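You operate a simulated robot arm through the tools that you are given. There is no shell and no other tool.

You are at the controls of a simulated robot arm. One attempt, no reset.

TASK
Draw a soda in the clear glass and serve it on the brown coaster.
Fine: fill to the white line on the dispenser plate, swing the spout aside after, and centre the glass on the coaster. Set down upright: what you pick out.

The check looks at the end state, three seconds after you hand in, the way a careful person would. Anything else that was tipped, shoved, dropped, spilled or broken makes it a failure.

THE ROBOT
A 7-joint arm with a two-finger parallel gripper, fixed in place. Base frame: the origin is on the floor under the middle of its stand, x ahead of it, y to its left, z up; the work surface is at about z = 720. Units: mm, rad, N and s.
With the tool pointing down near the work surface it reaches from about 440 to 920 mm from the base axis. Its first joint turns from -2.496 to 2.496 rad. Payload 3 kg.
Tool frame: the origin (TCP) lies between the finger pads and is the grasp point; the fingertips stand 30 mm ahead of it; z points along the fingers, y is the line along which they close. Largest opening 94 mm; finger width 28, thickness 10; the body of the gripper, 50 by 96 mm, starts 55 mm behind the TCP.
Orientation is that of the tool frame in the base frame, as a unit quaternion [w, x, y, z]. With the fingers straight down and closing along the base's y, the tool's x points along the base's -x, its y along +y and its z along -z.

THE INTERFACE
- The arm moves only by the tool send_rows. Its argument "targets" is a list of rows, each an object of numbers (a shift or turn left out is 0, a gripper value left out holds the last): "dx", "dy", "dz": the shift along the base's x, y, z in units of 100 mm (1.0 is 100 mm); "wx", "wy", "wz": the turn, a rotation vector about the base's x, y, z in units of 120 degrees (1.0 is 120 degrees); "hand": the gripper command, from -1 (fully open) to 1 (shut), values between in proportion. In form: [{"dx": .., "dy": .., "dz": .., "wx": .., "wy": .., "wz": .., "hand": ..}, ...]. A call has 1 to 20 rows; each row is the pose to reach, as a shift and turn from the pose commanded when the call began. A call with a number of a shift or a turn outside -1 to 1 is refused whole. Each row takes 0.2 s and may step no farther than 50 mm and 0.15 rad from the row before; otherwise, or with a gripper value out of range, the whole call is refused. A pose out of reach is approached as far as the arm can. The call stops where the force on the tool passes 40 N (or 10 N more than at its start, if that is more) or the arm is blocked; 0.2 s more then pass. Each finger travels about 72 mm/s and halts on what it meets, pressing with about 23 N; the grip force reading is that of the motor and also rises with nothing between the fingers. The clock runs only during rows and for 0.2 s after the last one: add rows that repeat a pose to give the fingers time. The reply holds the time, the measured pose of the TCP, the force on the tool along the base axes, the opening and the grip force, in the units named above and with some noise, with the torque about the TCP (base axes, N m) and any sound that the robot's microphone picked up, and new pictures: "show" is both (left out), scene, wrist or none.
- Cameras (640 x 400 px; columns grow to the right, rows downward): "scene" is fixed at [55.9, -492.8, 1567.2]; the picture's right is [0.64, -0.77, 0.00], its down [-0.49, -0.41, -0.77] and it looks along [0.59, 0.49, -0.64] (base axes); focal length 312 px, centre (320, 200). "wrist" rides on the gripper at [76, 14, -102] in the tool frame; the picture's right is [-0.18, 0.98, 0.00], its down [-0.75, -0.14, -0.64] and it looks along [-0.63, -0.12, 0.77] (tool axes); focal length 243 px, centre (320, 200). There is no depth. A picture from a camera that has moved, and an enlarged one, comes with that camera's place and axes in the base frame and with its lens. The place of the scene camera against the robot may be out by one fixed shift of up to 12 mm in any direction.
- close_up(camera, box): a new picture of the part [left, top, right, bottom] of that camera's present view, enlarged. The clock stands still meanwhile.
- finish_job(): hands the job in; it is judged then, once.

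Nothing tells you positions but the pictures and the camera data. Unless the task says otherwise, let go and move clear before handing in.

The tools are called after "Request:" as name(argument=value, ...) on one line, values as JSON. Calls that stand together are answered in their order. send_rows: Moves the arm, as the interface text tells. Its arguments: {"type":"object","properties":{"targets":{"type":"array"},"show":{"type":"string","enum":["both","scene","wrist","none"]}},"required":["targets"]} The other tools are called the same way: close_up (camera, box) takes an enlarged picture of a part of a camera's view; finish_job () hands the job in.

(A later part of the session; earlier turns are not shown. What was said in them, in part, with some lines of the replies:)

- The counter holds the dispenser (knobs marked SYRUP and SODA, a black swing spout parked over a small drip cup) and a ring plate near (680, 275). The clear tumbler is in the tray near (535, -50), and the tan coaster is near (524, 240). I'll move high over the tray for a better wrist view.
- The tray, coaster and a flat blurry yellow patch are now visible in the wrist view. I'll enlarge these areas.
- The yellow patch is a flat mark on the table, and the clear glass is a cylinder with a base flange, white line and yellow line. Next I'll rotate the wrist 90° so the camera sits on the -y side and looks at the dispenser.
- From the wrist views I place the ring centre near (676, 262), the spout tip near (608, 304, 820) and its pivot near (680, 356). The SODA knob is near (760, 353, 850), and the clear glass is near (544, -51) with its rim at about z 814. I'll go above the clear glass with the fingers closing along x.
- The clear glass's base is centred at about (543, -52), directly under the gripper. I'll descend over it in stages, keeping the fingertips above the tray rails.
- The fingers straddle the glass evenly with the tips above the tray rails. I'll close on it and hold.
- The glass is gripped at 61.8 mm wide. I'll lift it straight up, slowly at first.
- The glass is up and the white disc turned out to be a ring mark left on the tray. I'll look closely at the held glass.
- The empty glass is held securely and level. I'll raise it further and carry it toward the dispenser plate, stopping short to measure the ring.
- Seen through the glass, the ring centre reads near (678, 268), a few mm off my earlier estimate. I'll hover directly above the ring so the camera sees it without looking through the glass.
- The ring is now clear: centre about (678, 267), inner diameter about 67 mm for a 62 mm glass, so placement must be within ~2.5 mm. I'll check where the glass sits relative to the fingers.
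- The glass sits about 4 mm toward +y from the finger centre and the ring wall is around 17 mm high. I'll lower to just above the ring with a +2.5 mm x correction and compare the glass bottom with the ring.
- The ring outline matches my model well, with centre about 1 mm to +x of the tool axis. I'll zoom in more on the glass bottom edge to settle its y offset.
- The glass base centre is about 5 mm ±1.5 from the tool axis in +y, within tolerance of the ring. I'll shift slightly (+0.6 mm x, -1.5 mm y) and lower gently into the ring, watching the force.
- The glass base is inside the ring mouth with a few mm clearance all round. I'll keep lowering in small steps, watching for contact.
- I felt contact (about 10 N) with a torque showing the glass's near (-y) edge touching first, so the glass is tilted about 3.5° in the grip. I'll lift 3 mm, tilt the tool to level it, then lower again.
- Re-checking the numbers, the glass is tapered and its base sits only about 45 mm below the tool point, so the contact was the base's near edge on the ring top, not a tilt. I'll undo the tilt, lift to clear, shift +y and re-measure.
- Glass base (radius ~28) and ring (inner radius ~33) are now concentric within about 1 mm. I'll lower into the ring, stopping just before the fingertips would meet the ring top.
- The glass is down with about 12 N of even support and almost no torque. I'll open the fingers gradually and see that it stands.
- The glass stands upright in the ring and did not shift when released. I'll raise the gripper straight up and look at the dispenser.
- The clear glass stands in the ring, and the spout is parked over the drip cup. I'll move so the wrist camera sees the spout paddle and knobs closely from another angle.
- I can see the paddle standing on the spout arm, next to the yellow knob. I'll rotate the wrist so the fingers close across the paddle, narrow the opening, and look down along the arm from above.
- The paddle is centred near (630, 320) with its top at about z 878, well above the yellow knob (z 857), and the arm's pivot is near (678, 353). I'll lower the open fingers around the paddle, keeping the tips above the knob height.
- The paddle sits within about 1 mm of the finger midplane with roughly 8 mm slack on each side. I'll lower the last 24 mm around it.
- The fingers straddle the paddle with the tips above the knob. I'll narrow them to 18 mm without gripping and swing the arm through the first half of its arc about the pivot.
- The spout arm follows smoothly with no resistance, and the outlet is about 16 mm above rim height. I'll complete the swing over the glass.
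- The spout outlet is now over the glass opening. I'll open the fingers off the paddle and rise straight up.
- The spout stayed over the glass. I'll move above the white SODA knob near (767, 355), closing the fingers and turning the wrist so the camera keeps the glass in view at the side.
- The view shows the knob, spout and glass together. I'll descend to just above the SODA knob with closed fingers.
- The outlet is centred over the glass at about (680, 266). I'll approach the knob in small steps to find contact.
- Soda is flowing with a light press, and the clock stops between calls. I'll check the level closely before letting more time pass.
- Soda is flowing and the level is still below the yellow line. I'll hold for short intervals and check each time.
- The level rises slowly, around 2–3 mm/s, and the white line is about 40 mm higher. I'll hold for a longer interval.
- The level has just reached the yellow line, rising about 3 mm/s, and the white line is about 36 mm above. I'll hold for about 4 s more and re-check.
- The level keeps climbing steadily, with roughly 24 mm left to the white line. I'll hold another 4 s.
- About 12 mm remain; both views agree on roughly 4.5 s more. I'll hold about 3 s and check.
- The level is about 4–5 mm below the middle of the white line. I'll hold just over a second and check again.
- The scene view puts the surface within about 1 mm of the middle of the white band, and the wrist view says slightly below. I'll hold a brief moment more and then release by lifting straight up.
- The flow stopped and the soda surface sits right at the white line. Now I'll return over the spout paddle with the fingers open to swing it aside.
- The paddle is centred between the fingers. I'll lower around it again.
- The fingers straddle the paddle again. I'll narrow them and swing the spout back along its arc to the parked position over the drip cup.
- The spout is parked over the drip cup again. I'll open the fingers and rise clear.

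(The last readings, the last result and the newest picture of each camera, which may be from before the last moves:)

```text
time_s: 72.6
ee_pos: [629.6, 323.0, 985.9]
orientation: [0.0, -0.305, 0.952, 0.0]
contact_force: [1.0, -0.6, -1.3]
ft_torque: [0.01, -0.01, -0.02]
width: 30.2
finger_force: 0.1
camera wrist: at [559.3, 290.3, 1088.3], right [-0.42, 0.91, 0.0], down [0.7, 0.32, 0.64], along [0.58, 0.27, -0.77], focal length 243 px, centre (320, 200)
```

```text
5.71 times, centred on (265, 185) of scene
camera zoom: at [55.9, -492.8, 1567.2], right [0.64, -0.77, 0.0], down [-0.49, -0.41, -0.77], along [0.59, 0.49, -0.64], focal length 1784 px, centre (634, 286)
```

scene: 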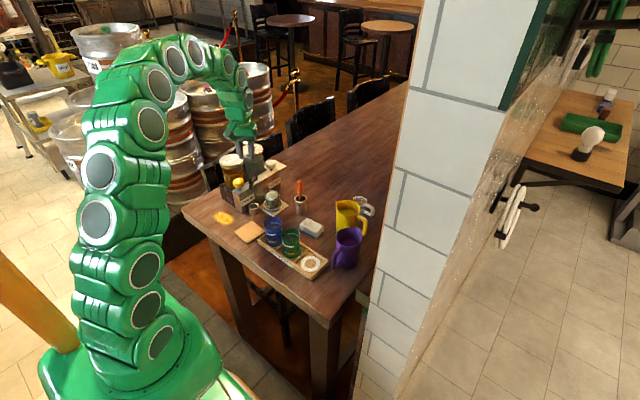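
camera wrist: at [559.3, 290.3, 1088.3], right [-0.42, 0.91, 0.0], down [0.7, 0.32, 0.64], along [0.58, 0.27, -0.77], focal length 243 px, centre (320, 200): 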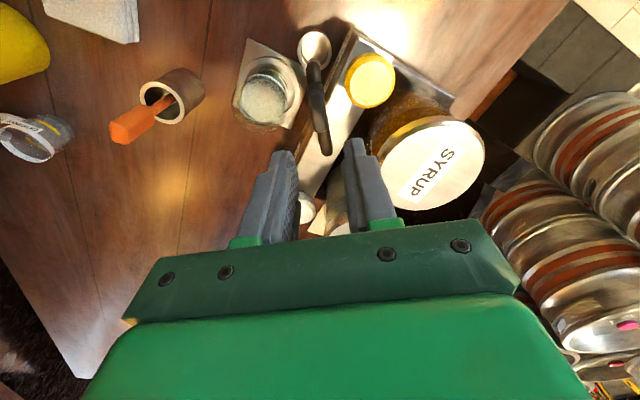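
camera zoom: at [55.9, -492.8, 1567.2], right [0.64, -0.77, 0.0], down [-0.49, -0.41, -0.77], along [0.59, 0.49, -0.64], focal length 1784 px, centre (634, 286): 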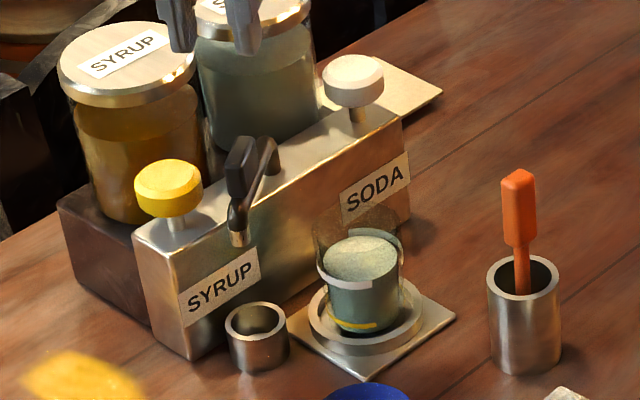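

The spout is parked and the filled glass stands undisturbed. I'll rotate back to close along x and hover above the glass with the fingers open.

Request:
send_rows(targets=[{"dx": 0.06, "dy": -0.07, "wz": 0.06, "hand": 0.1}, {"dx": 0.13, "dy": -0.14, "wz": 0.12, "hand": -0.2}, {"dx": 0.2, "dy": -0.22, "wz": 0.18, "hand": -0.5}, {"dx": 0.27, "dy": -0.3, "wz": 0.24, "hand": -0.75}, {"dx": 0.34, "dy": -0.38, "wz": 0.3, "hand": -0.75}, {"dx": 0.41, "dy": -0.46, "wz": 0.36, "hand": -0.75}, {"dx": 0.47, "dy": -0.53, "wz": 0.42, "hand": -0.75}, {"dx": 0.498, "dy": -0.559, "wz": 0.4547, "hand": -0.75}, {"dx": 0.498, "dy": -0.559, "wz": 0.4547, "hand": -0.75}], show="both")

Request:
close_up(camera="wrist", box=[260, 30, 380, 130])

```text
time_s: 74.6
ee_pos: [678.8, 266.8, 985.9]
orientation: [0.0, 0.708, -0.706, -0.001]
contact_force: [-0.6, -0.1, -0.2]
ft_torque: [-0.01, -0.01, -0.02]
width: 82.3
finger_force: 0.0
camera wrist: at [664.5, 191.3, 1088.5], right [-0.98, 0.18, 0.0], down [0.14, 0.75, 0.64], along [0.12, 0.63, -0.77], focal length 243 px, centre (320, 200)
```

scene: 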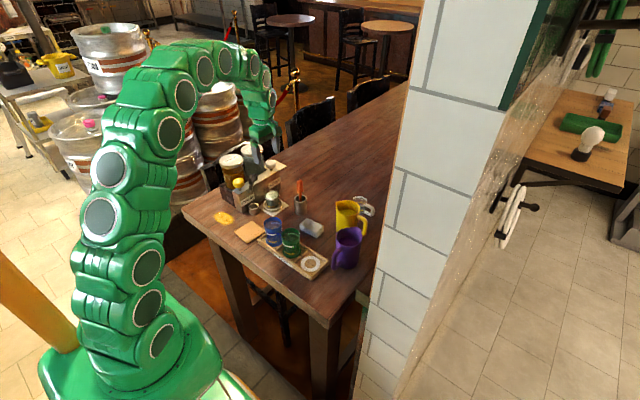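
wrist: 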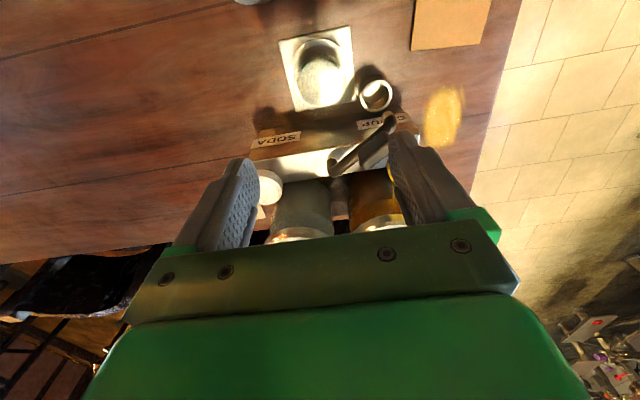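

```text
4.00 times, centred on (320, 80) of wrist
camera zoom: at [664.5, 191.3, 1088.5], right [-0.98, 0.18, 0.0], down [0.14, 0.75, 0.64], along [0.12, 0.63, -0.77], focal length 970 px, centre (320, 680)
```

zoom: 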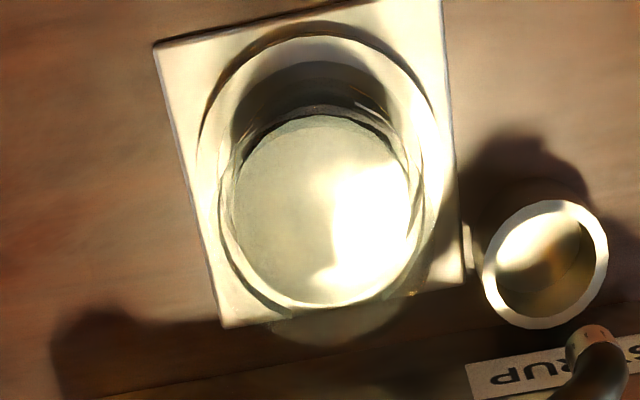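

The glass is directly under the tool (within 0.5 mm). I'll descend with the fingers on either side, gripping a bit higher than before.

Request:
send_rows(targets=[{"dz": -0.2}, {"dz": -0.5}, {"dz": -0.8}, {"dz": -1.0}], show="none")

Request:
send_rows(targets=[{"dz": -0.2}, {"dz": -0.4}, {"dz": -0.6}, {"dz": -0.8}, {"dz": -0.92}, {"dz": -0.97}, {"dz": -0.97}], show="both")

Request:
close_up(camera="wrist", box=[240, 60, 400, 240])

Request:
close_up(camera="scene", box=[240, 160, 300, 220])

```text
time_s: 75.6
ee_pos: [681.7, 267.5, 884.9]
orientation: [0.0, 0.707, -0.707, 0.0]
contact_force: [0.7, 0.0, -0.1]
ft_torque: [-0.01, 0.01, -0.02]
width: 82.4
finger_force: 0.1
```

```text
time_s: 77.2
ee_pos: [678.2, 268.1, 788.1]
orientation: [0.001, 0.707, -0.707, 0.0]
contact_force: [0.8, 0.2, -0.6]
ft_torque: [0.02, 0.02, 0.03]
width: 82.1
finger_force: 0.1
camera wrist: at [664.2, 191.0, 890.7], right [-0.98, 0.18, 0.0], down [0.14, 0.75, 0.64], along [0.12, 0.63, -0.77], focal length 243 px, centre (320, 200)
```

scene: 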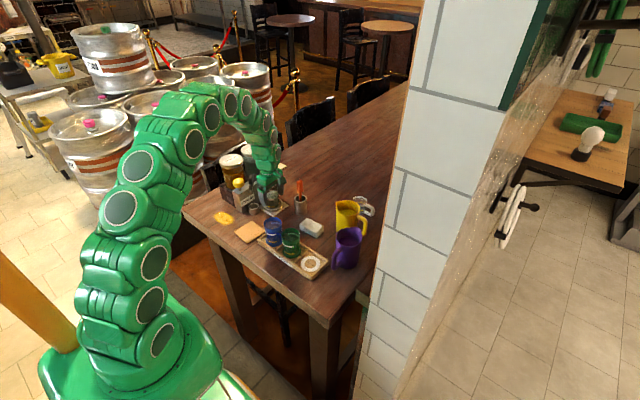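
wrist: 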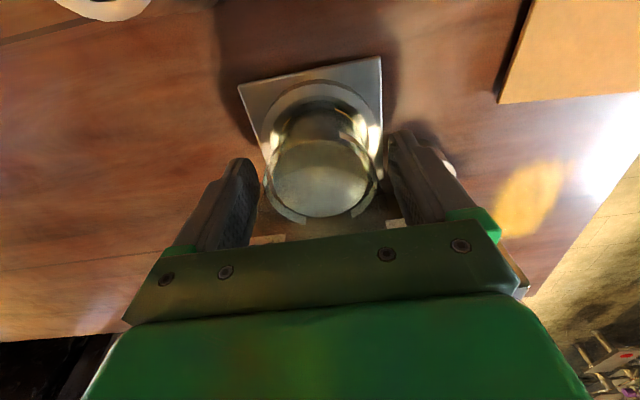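

```text
2.22 times, centred on (320, 150) of wrist
camera zoom: at [664.2, 191.0, 890.7], right [-0.98, 0.18, 0.0], down [0.14, 0.75, 0.64], along [0.12, 0.63, -0.77], focal length 539 px, centre (320, 311)
```

zoom: 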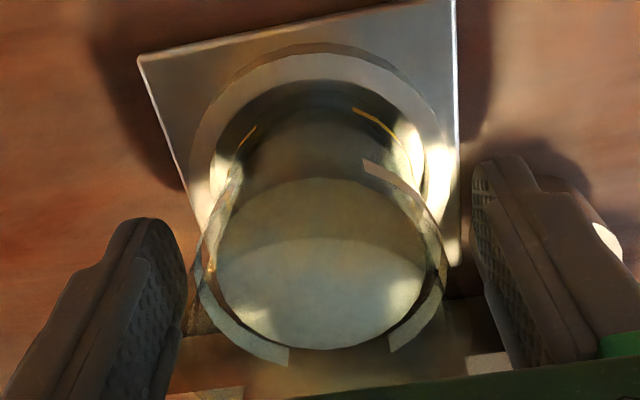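

```text
6.67 times, centred on (270, 190) of scene
camera zoom: at [55.9, -492.8, 1567.2], right [0.64, -0.77, 0.0], down [-0.49, -0.41, -0.77], along [0.59, 0.49, -0.64], focal length 2081 px, centre (653, 267)
```

zoom: 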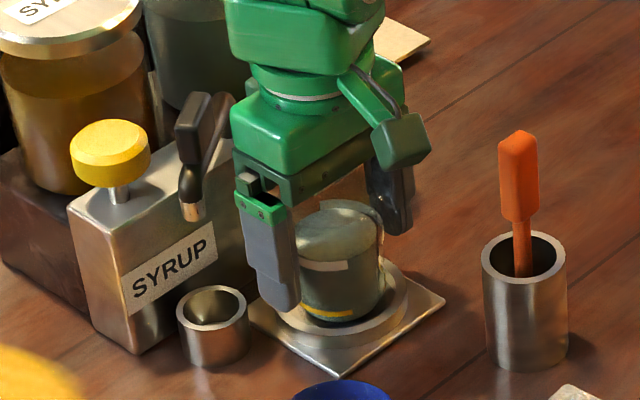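

The filled glass is between the fingers. I'll close gradually so it isn't bumped.

Request:
send_rows(targets=[{"hand": -0.6}, {"hand": -0.45}, {"hand": -0.4}, {"hand": -0.37}, {"hand": -0.35}, {"hand": -0.33}, {"hand": -0.31}, {"hand": -0.29}, {"hand": -0.25}, {"hand": 0.0}, {"hand": 0.4}, {"hand": 0.4}], show="wrist")

Request:
close_up(camera="scene", box=[240, 160, 300, 220])

Request:
close_up(camera="wrist", box=[240, 60, 400, 240])

```text
time_s: 79.8
ee_pos: [679.6, 268.3, 788.4]
orientation: [0.0, -0.707, 0.707, 0.0]
contact_force: [0.0, -0.1, -0.5]
ft_torque: [0.01, 0.04, 0.03]
width: 62.0
finger_force: 23.5
camera wrist: at [664.2, 191.0, 890.8], right [-0.98, 0.18, 0.0], down [0.14, 0.75, 0.64], along [0.12, 0.63, -0.77], focal length 243 px, centre (320, 200)
```

wrist: 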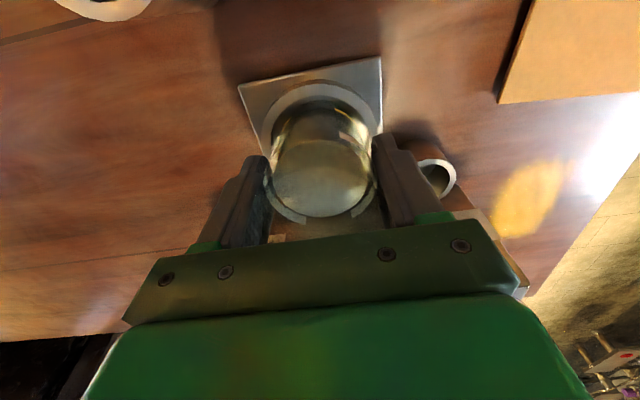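

```text
6.67 times, centred on (270, 190) of scene
camera zoom: at [55.9, -492.8, 1567.2], right [0.64, -0.77, 0.0], down [-0.49, -0.41, -0.77], along [0.59, 0.49, -0.64], focal length 2081 px, centre (653, 267)
```

zoom: 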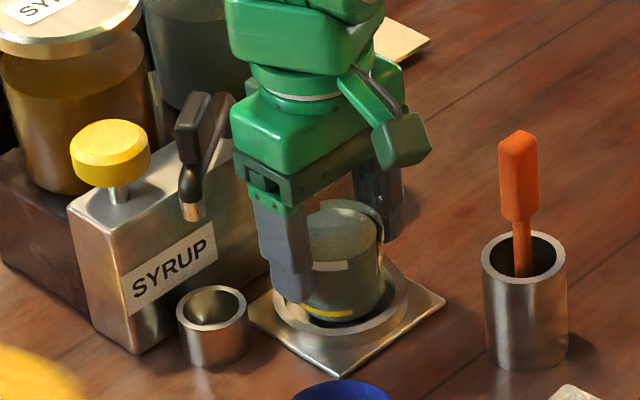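

```text
2.22 times, centred on (320, 150) of wrist
camera zoom: at [664.2, 191.0, 890.8], right [-0.98, 0.18, 0.0], down [0.14, 0.75, 0.64], along [0.12, 0.63, -0.77], focal length 539 px, centre (320, 311)
```

zoom: 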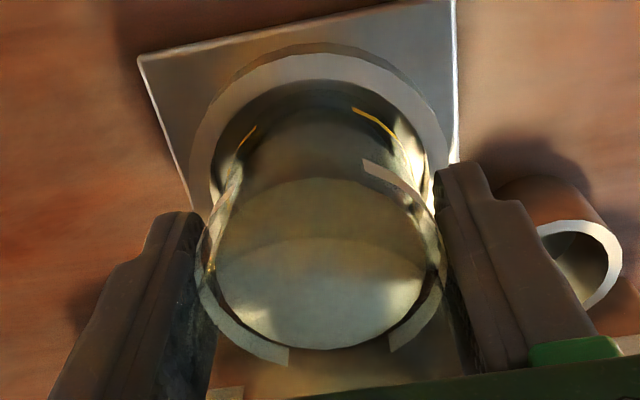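

The glass is gripped at 62 mm. I'll lift it slowly and smoothly, straight up.

Request:
send_rows(targets=[{"dz": 0.005}, {"dz": 0.015}, {"dz": 0.035}, {"dz": 0.065}, {"dz": 0.105}, {"dz": 0.155}, {"dz": 0.21}, {"dz": 0.27}, {"dz": 0.33}, {"dz": 0.39}, {"dz": 0.445}, {"dz": 0.495}, {"dz": 0.535}, {"dz": 0.565}, {"dz": 0.585}, {"dz": 0.595}, {"dz": 0.6}], show="both")

Request:
close_up(camera="scene", box=[240, 150, 310, 220])

Request:
close_up(camera="wrist", box=[240, 60, 400, 240])

```text
time_s: 83.4
ee_pos: [679.6, 266.6, 847.7]
orientation: [-0.001, -0.707, 0.707, 0.0]
contact_force: [1.0, 0.1, -2.1]
ft_torque: [0.03, -0.01, -0.03]
width: 61.8
finger_force: 23.3
camera wrist: at [664.6, 190.8, 950.9], right [-0.98, 0.18, 0.0], down [0.14, 0.75, 0.64], along [0.12, 0.63, -0.77], focal length 243 px, centre (320, 200)
```

scene: 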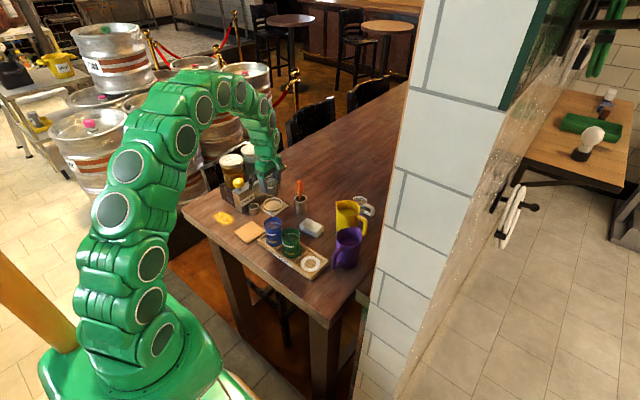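
wrist: 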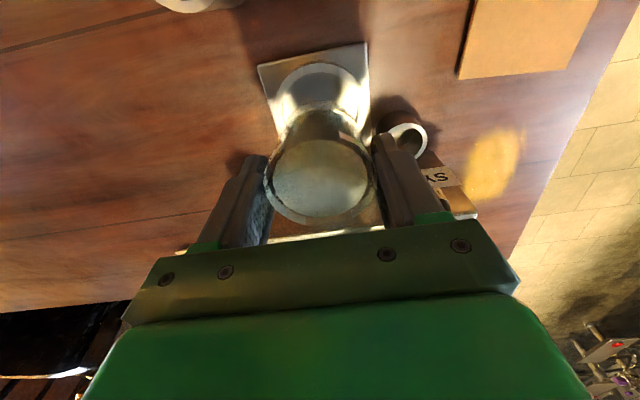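

```text
5.71 times, centred on (275, 185) of scene
camera zoom: at [55.9, -492.8, 1567.2], right [0.64, -0.77, 0.0], down [-0.49, -0.41, -0.77], along [0.59, 0.49, -0.64], focal length 1784 px, centre (577, 286)
```

zoom: 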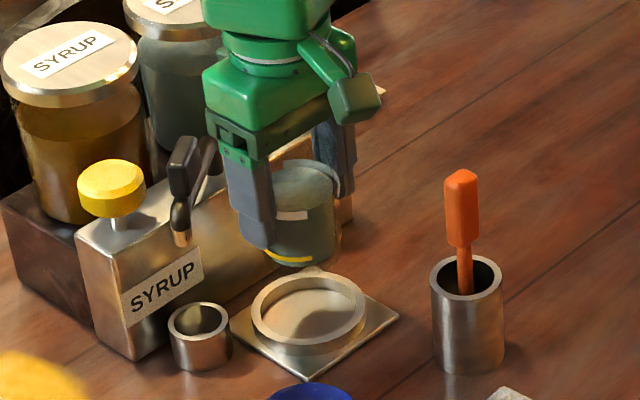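

```text
2.22 times, centred on (320, 150) of wrist
camera zoom: at [664.6, 190.8, 950.9], right [-0.98, 0.18, 0.0], down [0.14, 0.75, 0.64], along [0.12, 0.63, -0.77], focal length 539 px, centre (320, 311)
```

zoom: 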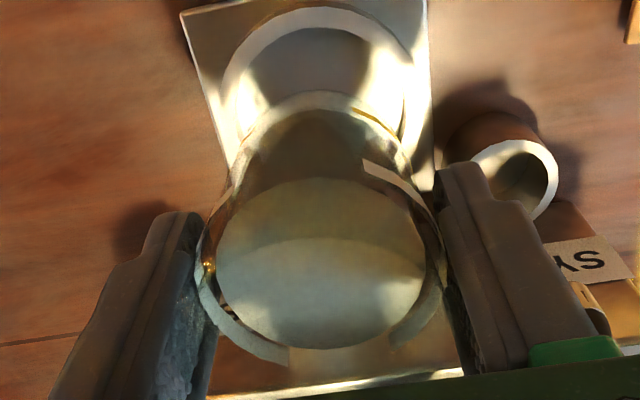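

The filled glass is held level and the soda is still at the line. I'll carry it slowly, first away from the dispenser.

Request:
send_rows(targets=[{"dx": -0.006, "dy": -0.003}, {"dx": -0.024, "dy": -0.013}, {"dx": -0.054, "dy": -0.03}, {"dx": -0.096, "dy": -0.053}, {"dx": -0.15, "dy": -0.083}, {"dx": -0.21, "dy": -0.116}, {"dx": -0.276, "dy": -0.152}, {"dx": -0.342, "dy": -0.188}, {"dx": -0.408, "dy": -0.224}, {"dx": -0.468, "dy": -0.257}, {"dx": -0.516, "dy": -0.284}, {"dx": -0.558, "dy": -0.307}, {"dx": -0.588, "dy": -0.323}, {"dx": -0.6, "dy": -0.33}, {"dx": -0.6, "dy": -0.33}], show="wrist")

Request:
close_up(camera="wrist", box=[240, 60, 400, 240])

```text
time_s: 86.6
ee_pos: [620.0, 235.9, 848.5]
orientation: [-0.001, -0.707, 0.707, 0.0]
contact_force: [-0.9, -0.1, -2.8]
ft_torque: [-0.01, -0.01, 0.0]
width: 62.0
finger_force: 22.9
camera wrist: at [603.9, 157.8, 951.5], right [-0.98, 0.18, 0.0], down [0.14, 0.75, 0.64], along [0.12, 0.63, -0.77], focal length 243 px, centre (320, 200)
```

wrist: 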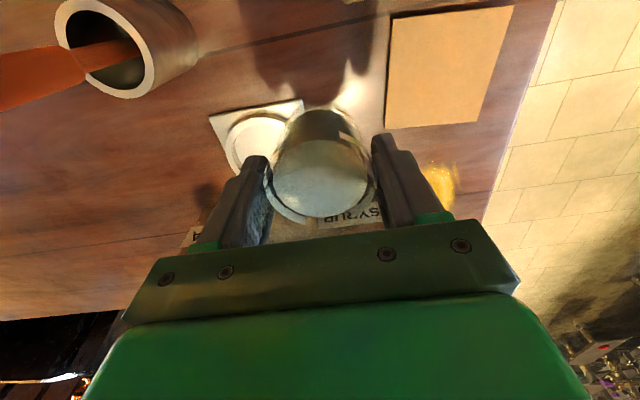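

```text
2.22 times, centred on (320, 150) of wrist
camera zoom: at [603.9, 157.8, 951.5], right [-0.98, 0.18, 0.0], down [0.14, 0.75, 0.64], along [0.12, 0.63, -0.77], focal length 539 px, centre (320, 311)
```

zoom: 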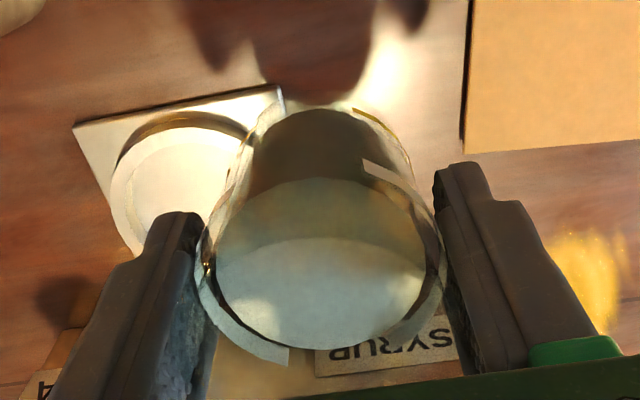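

The coaster's corners give a centre near (512, 227). I'll carry the glass slowly above it.

Request:
send_rows(targets=[{"dx": -0.007}, {"dx": -0.027, "dy": -0.001}, {"dx": -0.06, "dy": -0.003}, {"dx": -0.107, "dy": -0.006}, {"dx": -0.167, "dy": -0.01}, {"dx": -0.234, "dy": -0.014}, {"dx": -0.301, "dy": -0.018}, {"dx": -0.368, "dy": -0.022}, {"dx": -0.435, "dy": -0.026}, {"dx": -0.502, "dy": -0.03}, {"dx": -0.569, "dy": -0.034}, {"dx": -0.636, "dy": -0.038}, {"dx": -0.703, "dy": -0.042}, {"dx": -0.77, "dy": -0.046}, {"dx": -0.837, "dy": -0.049}, {"dx": -0.895, "dy": -0.052}, {"dx": -0.94, "dy": -0.054}, {"dx": -0.973, "dy": -0.056}, {"dx": -0.993, "dy": -0.058}, {"dx": -1.0, "dy": -0.058}], show="both")

Request:
close_up(camera="wrist", box=[220, 0, 420, 240])

Request:
close_up(camera="wrist", box=[240, 0, 400, 110])

Request:
close_up(camera="scene", box=[215, 180, 285, 260])

```text
time_s: 90.8
ee_pos: [520.0, 229.4, 848.9]
orientation: [0.0, 0.707, -0.707, -0.001]
contact_force: [0.5, 0.1, -2.4]
ft_torque: [-0.02, -0.01, -0.01]
width: 62.0
finger_force: 23.2
camera wrist: at [504.8, 152.8, 951.2], right [-0.98, 0.18, 0.0], down [0.14, 0.75, 0.64], along [0.12, 0.63, -0.77], focal length 243 px, centre (320, 200)
```

scene: 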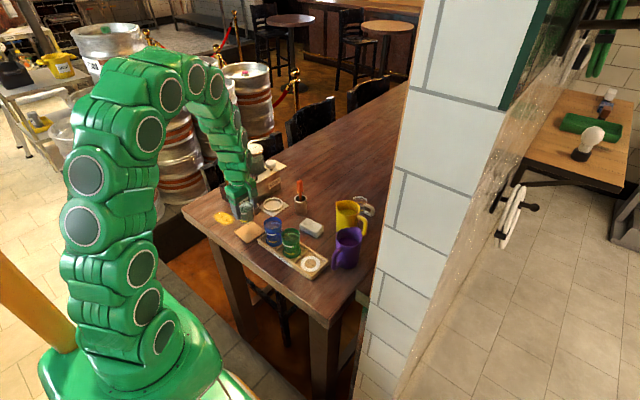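
wrist: 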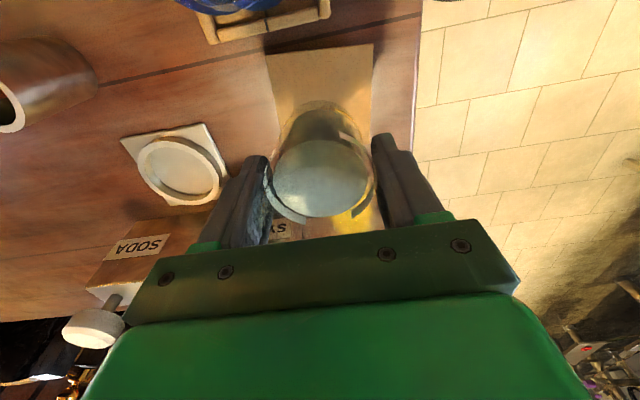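

```text
1.67 times, centred on (320, 120) of wrist
camera zoom: at [504.8, 152.8, 951.2], right [-0.98, 0.18, 0.0], down [0.14, 0.75, 0.64], along [0.12, 0.63, -0.77], focal length 404 px, centre (320, 333)
```

zoom: 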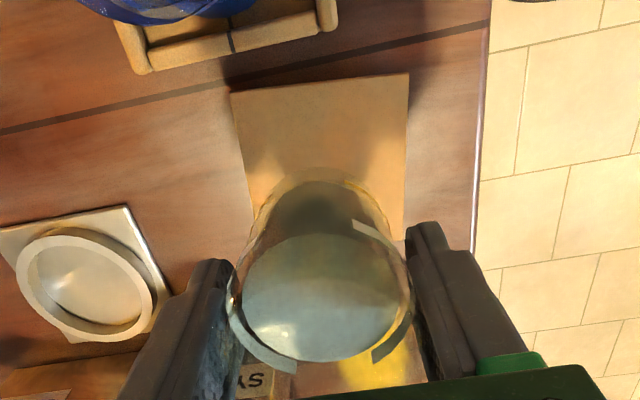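

```text
3.64 times, centred on (320, 55) of wrist
camera zoom: at [504.8, 152.8, 951.2], right [-0.98, 0.18, 0.0], down [0.14, 0.75, 0.64], along [0.12, 0.63, -0.77], focal length 882 px, centre (320, 727)
```

zoom: 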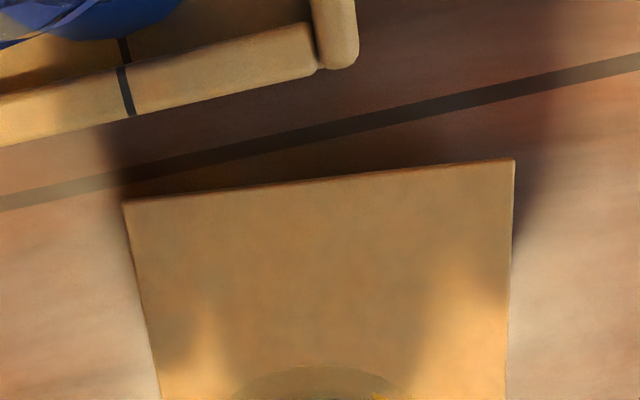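

```text
5.00 times, centred on (250, 220) of scene
camera zoom: at [55.9, -492.8, 1567.2], right [0.64, -0.77, 0.0], down [-0.49, -0.41, -0.77], along [0.59, 0.49, -0.64], focal length 1561 px, centre (670, 100)
```

zoom: 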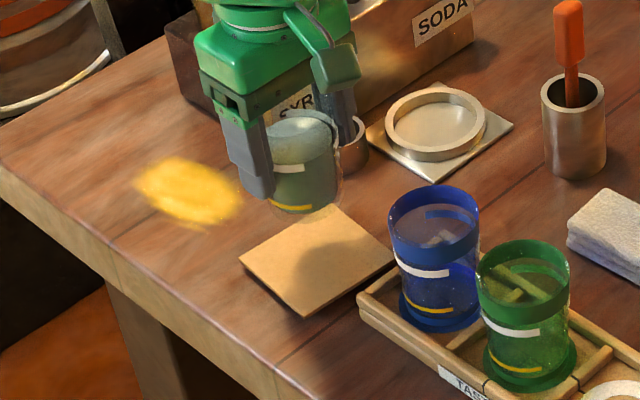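

The coaster is a square of about 87 mm, turned about 5°, centred near (517, 227). I'll make the small correction and lower the glass to just above it.

Request:
send_rows(targets=[{"dx": -0.005, "dy": -0.003, "dz": -0.005}, {"dx": -0.012, "dy": -0.008, "dz": -0.02}, {"dx": -0.02, "dy": -0.013, "dz": -0.05}, {"dx": -0.025, "dy": -0.017, "dz": -0.09}, {"dx": -0.027, "dy": -0.018, "dz": -0.14}, {"dx": -0.027, "dy": -0.018, "dz": -0.2}, {"dx": -0.027, "dy": -0.018, "dz": -0.26}, {"dx": -0.027, "dy": -0.018, "dz": -0.32}, {"dx": -0.027, "dy": -0.018, "dz": -0.38}, {"dx": -0.027, "dy": -0.018, "dz": -0.43}, {"dx": -0.027, "dy": -0.018, "dz": -0.47}, {"dx": -0.027, "dy": -0.018, "dz": -0.5}, {"dx": -0.027, "dy": -0.018, "dz": -0.52}, {"dx": -0.027, "dy": -0.018, "dz": -0.53}, {"dx": -0.027, "dy": -0.018, "dz": -0.53}], show="both")

Request:
close_up(camera="wrist", box=[200, 0, 440, 240])

Request:
close_up(camera="wrist", box=[240, 30, 400, 150])

Request:
close_up(camera="scene", box=[220, 190, 280, 255])

```text
time_s: 94.0
ee_pos: [517.3, 226.9, 793.6]
orientation: [0.001, 0.708, -0.707, 0.0]
contact_force: [0.2, 0.4, -3.5]
ft_torque: [0.01, 0.04, 0.01]
width: 62.0
finger_force: 22.9
camera wrist: at [501.5, 150.7, 897.9], right [-0.98, 0.18, 0.0], down [0.14, 0.75, 0.64], along [0.12, 0.63, -0.77], focal length 243 px, centre (320, 200)
```

scene: 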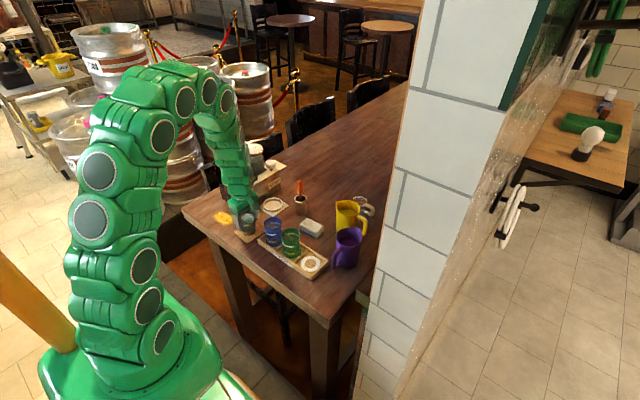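
wrist: 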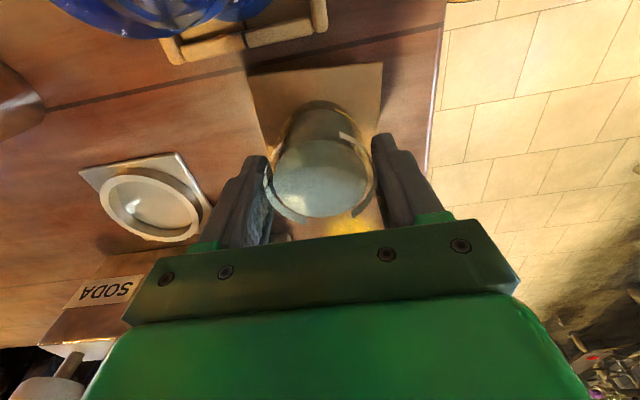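

```text
1.67 times, centred on (320, 120) of wrist
camera zoom: at [501.5, 150.7, 897.9], right [-0.98, 0.18, 0.0], down [0.14, 0.75, 0.64], along [0.12, 0.63, -0.77], focal length 404 px, centre (320, 333)
```

zoom: 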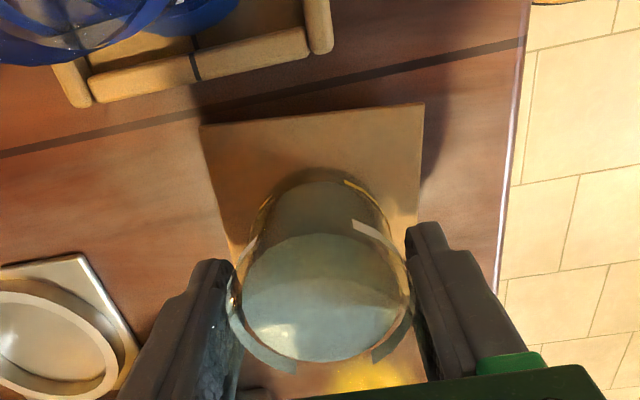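

```text
3.33 times, centred on (320, 90) of wrist
camera zoom: at [501.5, 150.7, 897.9], right [-0.98, 0.18, 0.0], down [0.14, 0.75, 0.64], along [0.12, 0.63, -0.77], focal length 809 px, centre (320, 567)
```

zoom: 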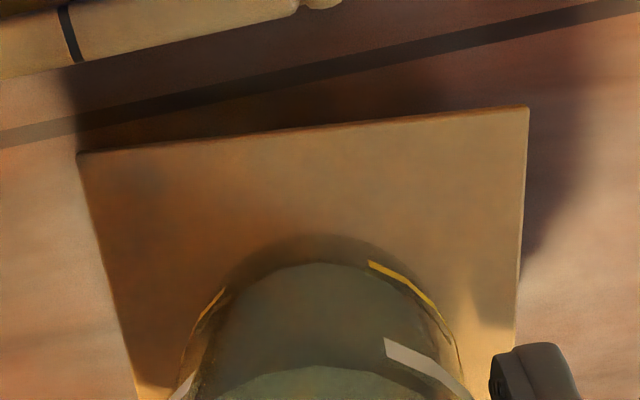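

```text
6.15 times, centred on (250, 222) of scene
camera zoom: at [55.9, -492.8, 1567.2], right [0.64, -0.77, 0.0], down [-0.49, -0.41, -0.77], along [0.59, 0.49, -0.64], focal length 1921 px, centre (751, 62)
```

zoom: 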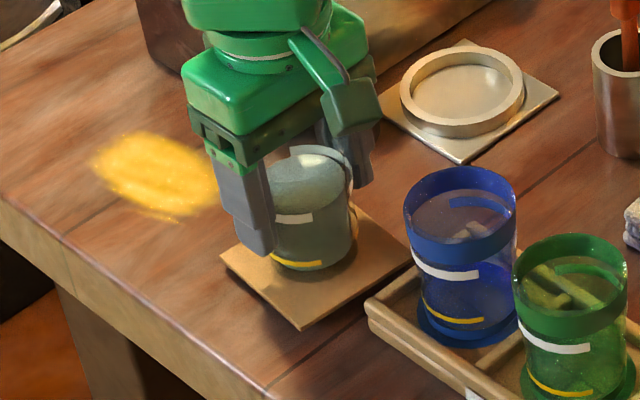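

The glass axis and the coaster centre agree within about 1 mm, with the base roughly 11 mm above the coaster. I'll lower the rest in small steps and feel for contact.

Request:
send_rows(targets=[{"dx": 0.002, "dz": -0.01}, {"dx": 0.003, "dz": -0.025}, {"dx": 0.003, "dz": -0.04}, {"dx": 0.003, "dz": -0.055}, {"dx": 0.003, "dz": -0.067}, {"dx": 0.003, "dz": -0.077}, {"dx": 0.003, "dz": -0.085}, {"dx": 0.003, "dz": -0.09}], show="none")

```text
time_s: 95.8
ee_pos: [518.4, 226.6, 785.4]
orientation: [0.0, -0.707, 0.708, 0.0]
contact_force: [0.3, -0.9, 11.6]
ft_torque: [-0.05, 0.02, 0.0]
width: 62.1
finger_force: 23.2
```

Contact is made evenly (small torque). I'll ease the pressure slightly, then check before releasing.

Request:
send_rows(targets=[{"dz": 0.004}, {"dz": 0.006}], show="both")

Request:
close_up(camera="wrist", box=[240, 30, 400, 150])

Request:
close_up(camera="scene", box=[225, 200, 275, 250])

```text
time_s: 96.4
ee_pos: [517.1, 227.6, 786.1]
orientation: [0.0, 0.708, -0.706, -0.001]
contact_force: [0.3, 0.1, 0.2]
ft_torque: [0.03, -0.01, -0.03]
width: 62.0
finger_force: 22.8
camera wrist: at [501.7, 150.4, 889.2], right [-0.98, 0.18, 0.0], down [0.14, 0.75, 0.64], along [0.12, 0.63, -0.77], focal length 243 px, centre (320, 200)
```

scene: 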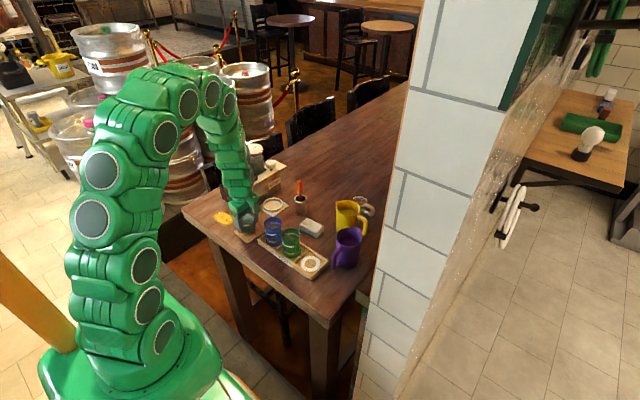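
wrist: 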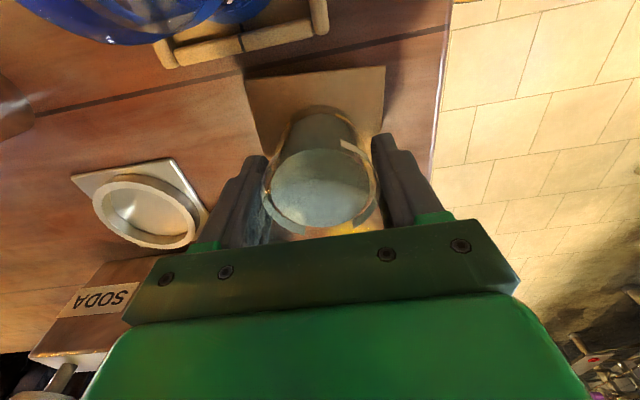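

```text
3.33 times, centred on (320, 90) of wrist
camera zoom: at [501.7, 150.4, 889.2], right [-0.98, 0.18, 0.0], down [0.14, 0.75, 0.64], along [0.12, 0.63, -0.77], focal length 809 px, centre (320, 567)
```

zoom: 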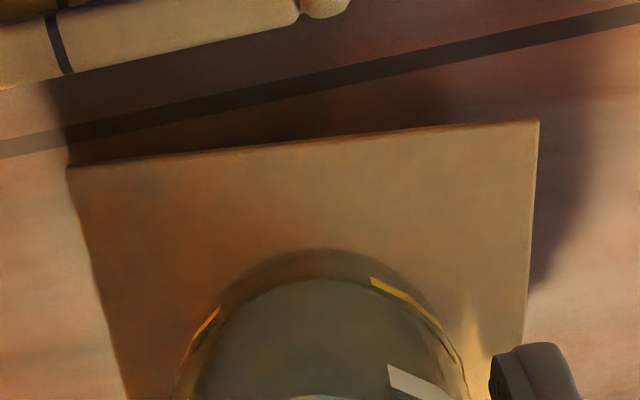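

```text
8.00 times, centred on (250, 225) of scene
camera zoom: at [55.9, -492.8, 1567.2], right [0.64, -0.77, 0.0], down [-0.49, -0.41, -0.77], along [0.59, 0.49, -0.64], focal length 2497 px, centre (880, 0)
```

zoom: 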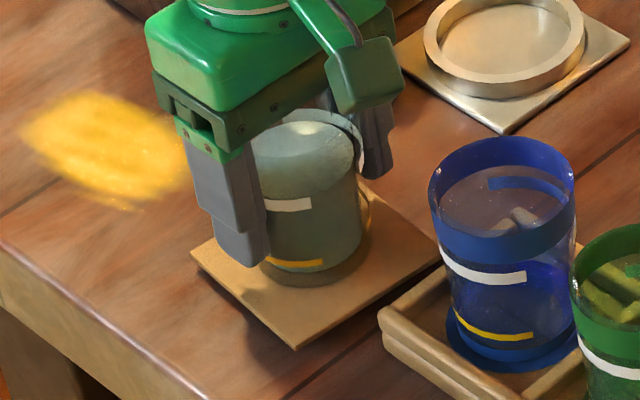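

The coaster now carries the glass's weight and the glass stands level (it slid up slightly in the grip as I touched down). I'll open the fingers gradually.

Request:
send_rows(targets=[{"hand": -0.33}, {"hand": -0.36}, {"hand": -0.4}, {"hand": -0.45}, {"hand": -0.55}, {"hand": -0.7}, {"hand": -0.7}], show="wrist")

Request:
close_up(camera="wrist", box=[220, 30, 420, 240])

Request:
close_up(camera="scene", box=[225, 200, 275, 250])

```text
time_s: 98.0
ee_pos: [517.1, 227.1, 787.2]
orientation: [0.0, 0.707, -0.707, 0.0]
contact_force: [0.1, 0.4, 0.1]
ft_torque: [0.01, 0.04, 0.0]
width: 80.1
finger_force: 0.0
camera wrist: at [501.9, 150.5, 889.4], right [-0.98, 0.18, 0.0], down [0.14, 0.75, 0.64], along [0.12, 0.63, -0.77], focal length 243 px, centre (320, 200)
```

wrist: 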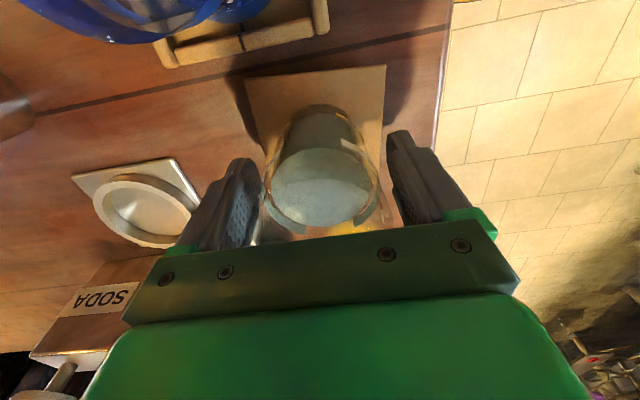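

```text
1.90 times, centred on (320, 135) of wrist
camera zoom: at [501.9, 150.5, 889.4], right [-0.98, 0.18, 0.0], down [0.14, 0.75, 0.64], along [0.12, 0.63, -0.77], focal length 462 px, centre (320, 324)
```

zoom: 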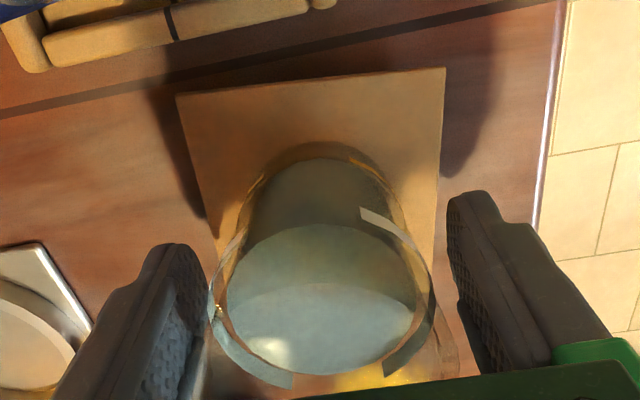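

```text
8.00 times, centred on (250, 225) of scene
camera zoom: at [55.9, -492.8, 1567.2], right [0.64, -0.77, 0.0], down [-0.49, -0.41, -0.77], along [0.59, 0.49, -0.64], focal length 2497 px, centre (880, 0)
```

zoom: 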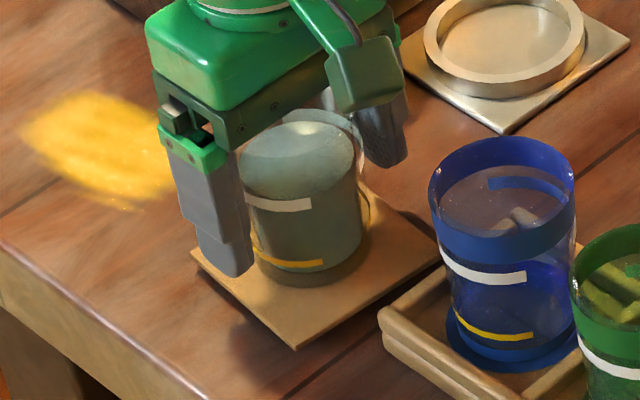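

Released; the glass stands upright on the coaster. I'll raise the gripper straight up and check the centring from above.

Request:
send_rows(targets=[{"dz": 0.05}, {"dz": 0.15}, {"dz": 0.3}, {"dz": 0.5}, {"dz": 0.75}, {"dz": 1.0}], show="none")

Request:
send_rows(targets=[{"dz": 0.3}, {"dz": 0.6}, {"dz": 0.9}, {"dz": 1.0}, {"dz": 1.0}], show="both")

Request:
close_up(camera="wrist", box=[260, 20, 390, 130])

Request:
close_up(camera="scene", box=[225, 195, 275, 250])

```text
time_s: 99.4
ee_pos: [515.9, 226.7, 887.1]
orientation: [-0.001, -0.707, 0.708, 0.0]
contact_force: [0.1, 0.5, 0.3]
ft_torque: [-0.01, 0.01, 0.02]
width: 79.8
finger_force: 0.0
```

```text
time_s: 100.6
ee_pos: [514.9, 228.0, 985.0]
orientation: [0.0, -0.707, 0.707, 0.0]
contact_force: [-0.1, -0.7, -0.4]
ft_torque: [0.01, -0.03, -0.03]
width: 80.0
finger_force: 0.1
camera wrist: at [499.9, 151.8, 1089.0], right [-0.98, 0.18, 0.0], down [0.14, 0.75, 0.64], along [0.12, 0.63, -0.77], focal length 243 px, centre (320, 200)
```

scene: 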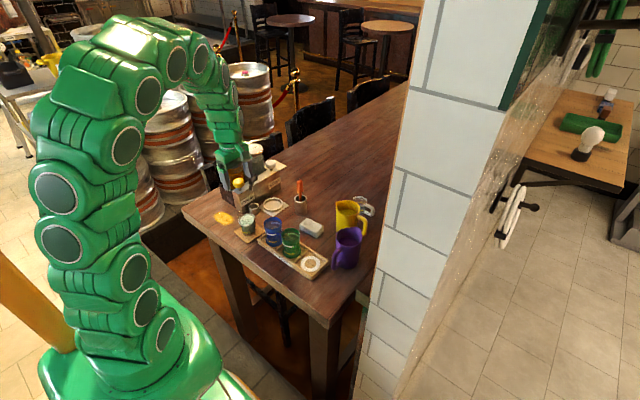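
wrist: 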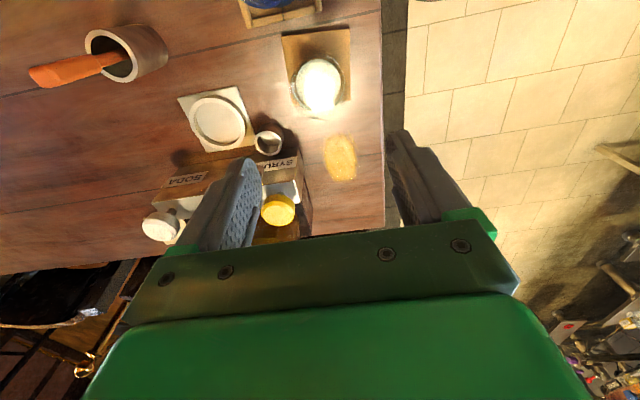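

```text
3.64 times, centred on (325, 75) of wrist
camera zoom: at [499.9, 151.8, 1089.0], right [-0.98, 0.18, 0.0], down [0.14, 0.75, 0.64], along [0.12, 0.63, -0.77], focal length 882 px, centre (302, 654)
```

zoom: 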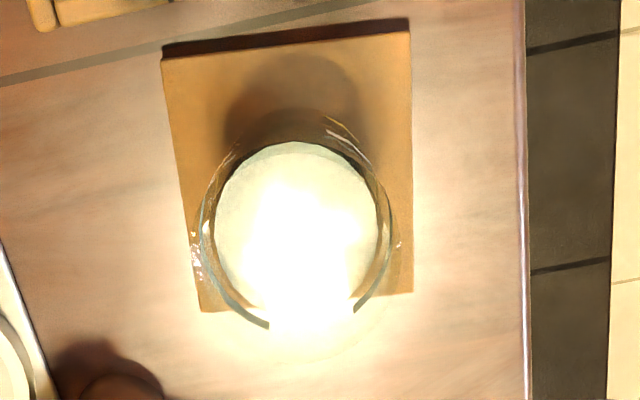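

```text
7.27 times, centred on (250, 222) of scene
camera zoom: at [55.9, -492.8, 1567.2], right [0.64, -0.77, 0.0], down [-0.49, -0.41, -0.77], along [0.59, 0.49, -0.64], focal length 2270 px, centre (829, 36)
```

zoom: 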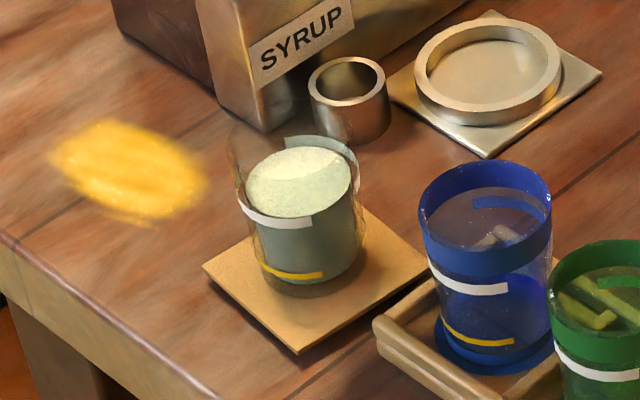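

The glass looks close to centred; I'll zoom in further on its base and the coaster's corners to measure any offset.

Request:
close_up(camera="scene", box=[236, 210, 268, 242])

Request:
close_up(camera="wrist", box=[275, 20, 365, 120])

```text
12.50 times, centred on (252, 226) of scene
camera zoom: at [55.9, -492.8, 1567.2], right [0.64, -0.77, 0.0], down [-0.49, -0.41, -0.77], along [0.59, 0.49, -0.64], focal length 3902 px, centre (1170, -125)
```

zoom: 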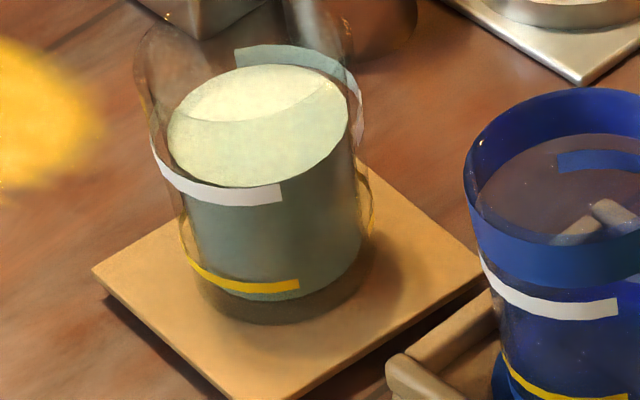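

```text
4.00 times, centred on (320, 70) of wrist
camera zoom: at [499.9, 151.8, 1089.0], right [-0.98, 0.18, 0.0], down [0.14, 0.75, 0.64], along [0.12, 0.63, -0.77], focal length 970 px, centre (320, 720)
```

zoom: 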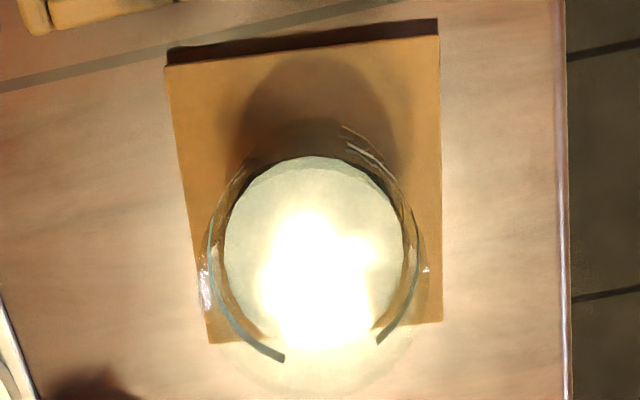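

The views suggest the glass is within about 3 mm of the coaster centre, slightly toward +y. I'll rotate the wrist 90° at this height to get an independent lateral measurement.

Request:
send_rows(targets=[{"wz": -0.07}, {"wz": -0.14}, {"wz": -0.21}, {"wz": -0.28}, {"wz": -0.35}, {"wz": -0.42}, {"wz": -0.49}, {"wz": -0.56}, {"wz": -0.63}, {"wz": -0.7}, {"wz": -0.75}, {"wz": -0.75}], show="both")

Request:
close_up(camera="wrist", box=[270, 20, 370, 120])

```text
time_s: 103.2
ee_pos: [517.2, 226.7, 987.6]
orientation: [0.0, 0.0, 1.0, 0.0]
contact_force: [-0.4, 0.3, 0.5]
ft_torque: [-0.01, -0.04, 0.01]
width: 79.9
finger_force: 0.2
camera wrist: at [440.0, 240.7, 1090.0], right [0.18, 0.98, 0.0], down [0.75, -0.14, 0.64], along [0.63, -0.12, -0.77], focal length 243 px, centre (320, 200)
```

scene: 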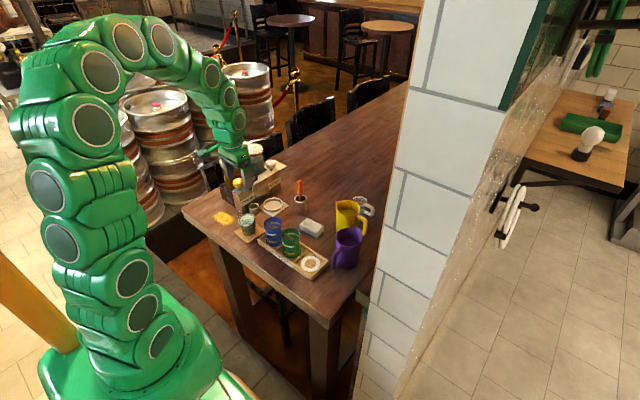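
wrist: 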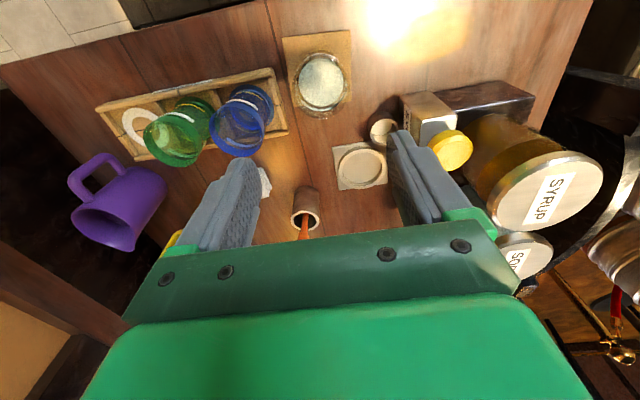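

```text
4.00 times, centred on (320, 70) of wrist
camera zoom: at [440.0, 240.7, 1090.0], right [0.18, 0.98, 0.0], down [0.75, -0.14, 0.64], along [0.63, -0.12, -0.77], focal length 970 px, centre (320, 720)
```

zoom: 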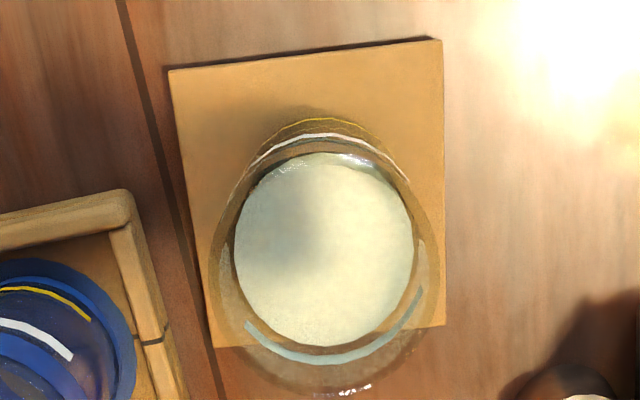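

This view is clear: the soda surface coincides with the white ring, the glass is upright, and it sits within about 2–2.5 mm of the coaster's centre. I'll move the arm up and clear, then do a last check of the whole scene.

Request:
send_rows(targets=[{"dz": 0.15}, {"dz": 0.4, "dx": -0.05, "dy": 0.1}, {"dz": 0.6, "dx": -0.1, "dy": 0.3}, {"dz": 0.6, "dx": -0.15, "dy": 0.6}, {"dz": 0.6, "dx": -0.17, "dy": 0.9}, {"dz": 0.6, "dx": -0.17, "dy": 1.0, "hand": -1}, {"dz": 0.6, "dx": -0.17, "dy": 1.0, "hand": -1}], show="both")

Request:
close_up(camera="scene", box=[180, 130, 400, 290])

Request:
close_up(camera="scene", box=[215, 150, 305, 250])

```text
time_s: 104.8
ee_pos: [500.8, 327.3, 1046.1]
orientation: [0.0, 0.0, 1.0, -0.001]
contact_force: [0.4, 1.8, -0.2]
ft_torque: [0.01, -0.02, 0.0]
width: 94.1
finger_force: 0.0
camera wrist: at [423.1, 341.2, 1149.7], right [0.18, 0.98, 0.0], down [0.75, -0.14, 0.64], along [0.63, -0.12, -0.77], focal length 243 px, centre (320, 200)
```

scene: 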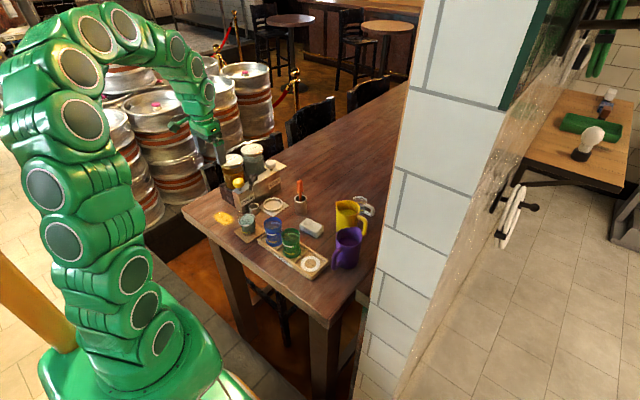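
wrist: 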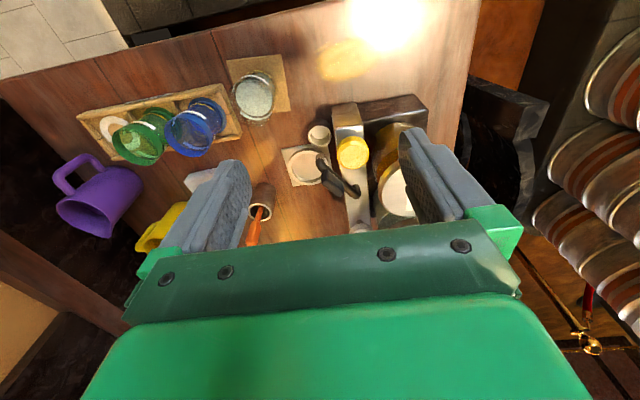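

```text
2.50 times, centred on (290, 210) of scene
camera zoom: at [55.9, -492.8, 1567.2], right [0.64, -0.77, 0.0], down [-0.49, -0.41, -0.77], along [0.59, 0.49, -0.64], focal length 780 px, centre (395, 175)
```

zoom: 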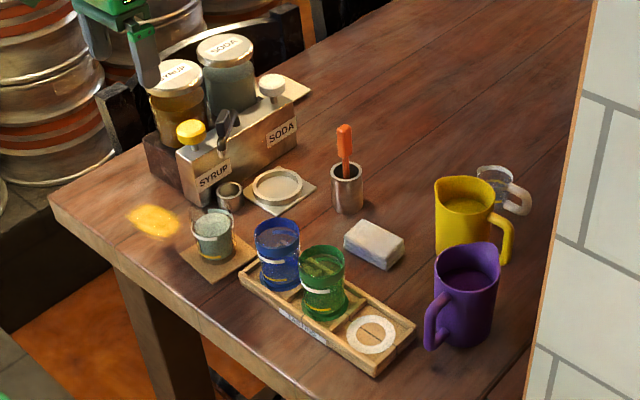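

```text
4.00 times, centred on (260, 200) of scene
camera zoom: at [55.9, -492.8, 1567.2], right [0.64, -0.77, 0.0], down [-0.49, -0.41, -0.77], along [0.59, 0.49, -0.64], focal length 1248 px, centre (560, 200)
```

zoom: 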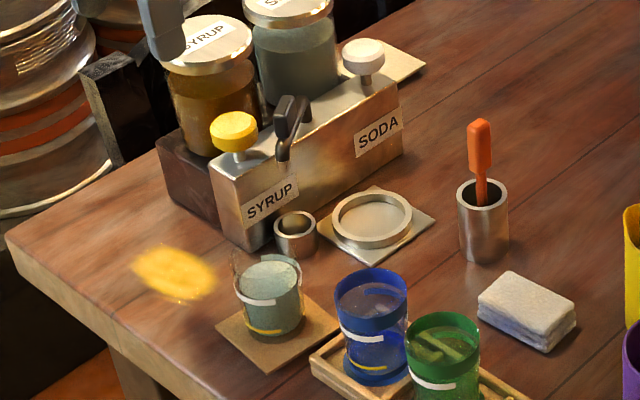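

The soda is in the clear glass at the white line, and the glass stands upright and centred on the brown coaster. The spout is parked over the drip cup and nothing else has moved or spilled. The gripper is open and clear, so I'm handing in.

Request:
finish_job()

```text
The job is handed in.
```

I drew the soda in the clear glass, served it on the brown coaster and handed the job in. I haven't seen the result of the check.

- **Fill:** the surface is at the middle of the white line, within about 1 mm in the last close views.
- **Spout:** it is swung back to its starting place over the drip cup.
- **Glass:** it stands upright on the tan-brown coaster at the front. By my measurements it is about 2 mm off centre, and I left it there rather than risk moving a full glass again.
- **Contact along the way:** the empty glass lightly touched the rim of the dispenser plate on the first try, so I lifted it and re-aimed. At set-down the coaster pushed the full glass up a few millimetres in the grip, and it stayed level.
- **Everything else:** I saw nothing spilled, tipped or shifted in the final pictures. The gripper is open and clear of the counter.
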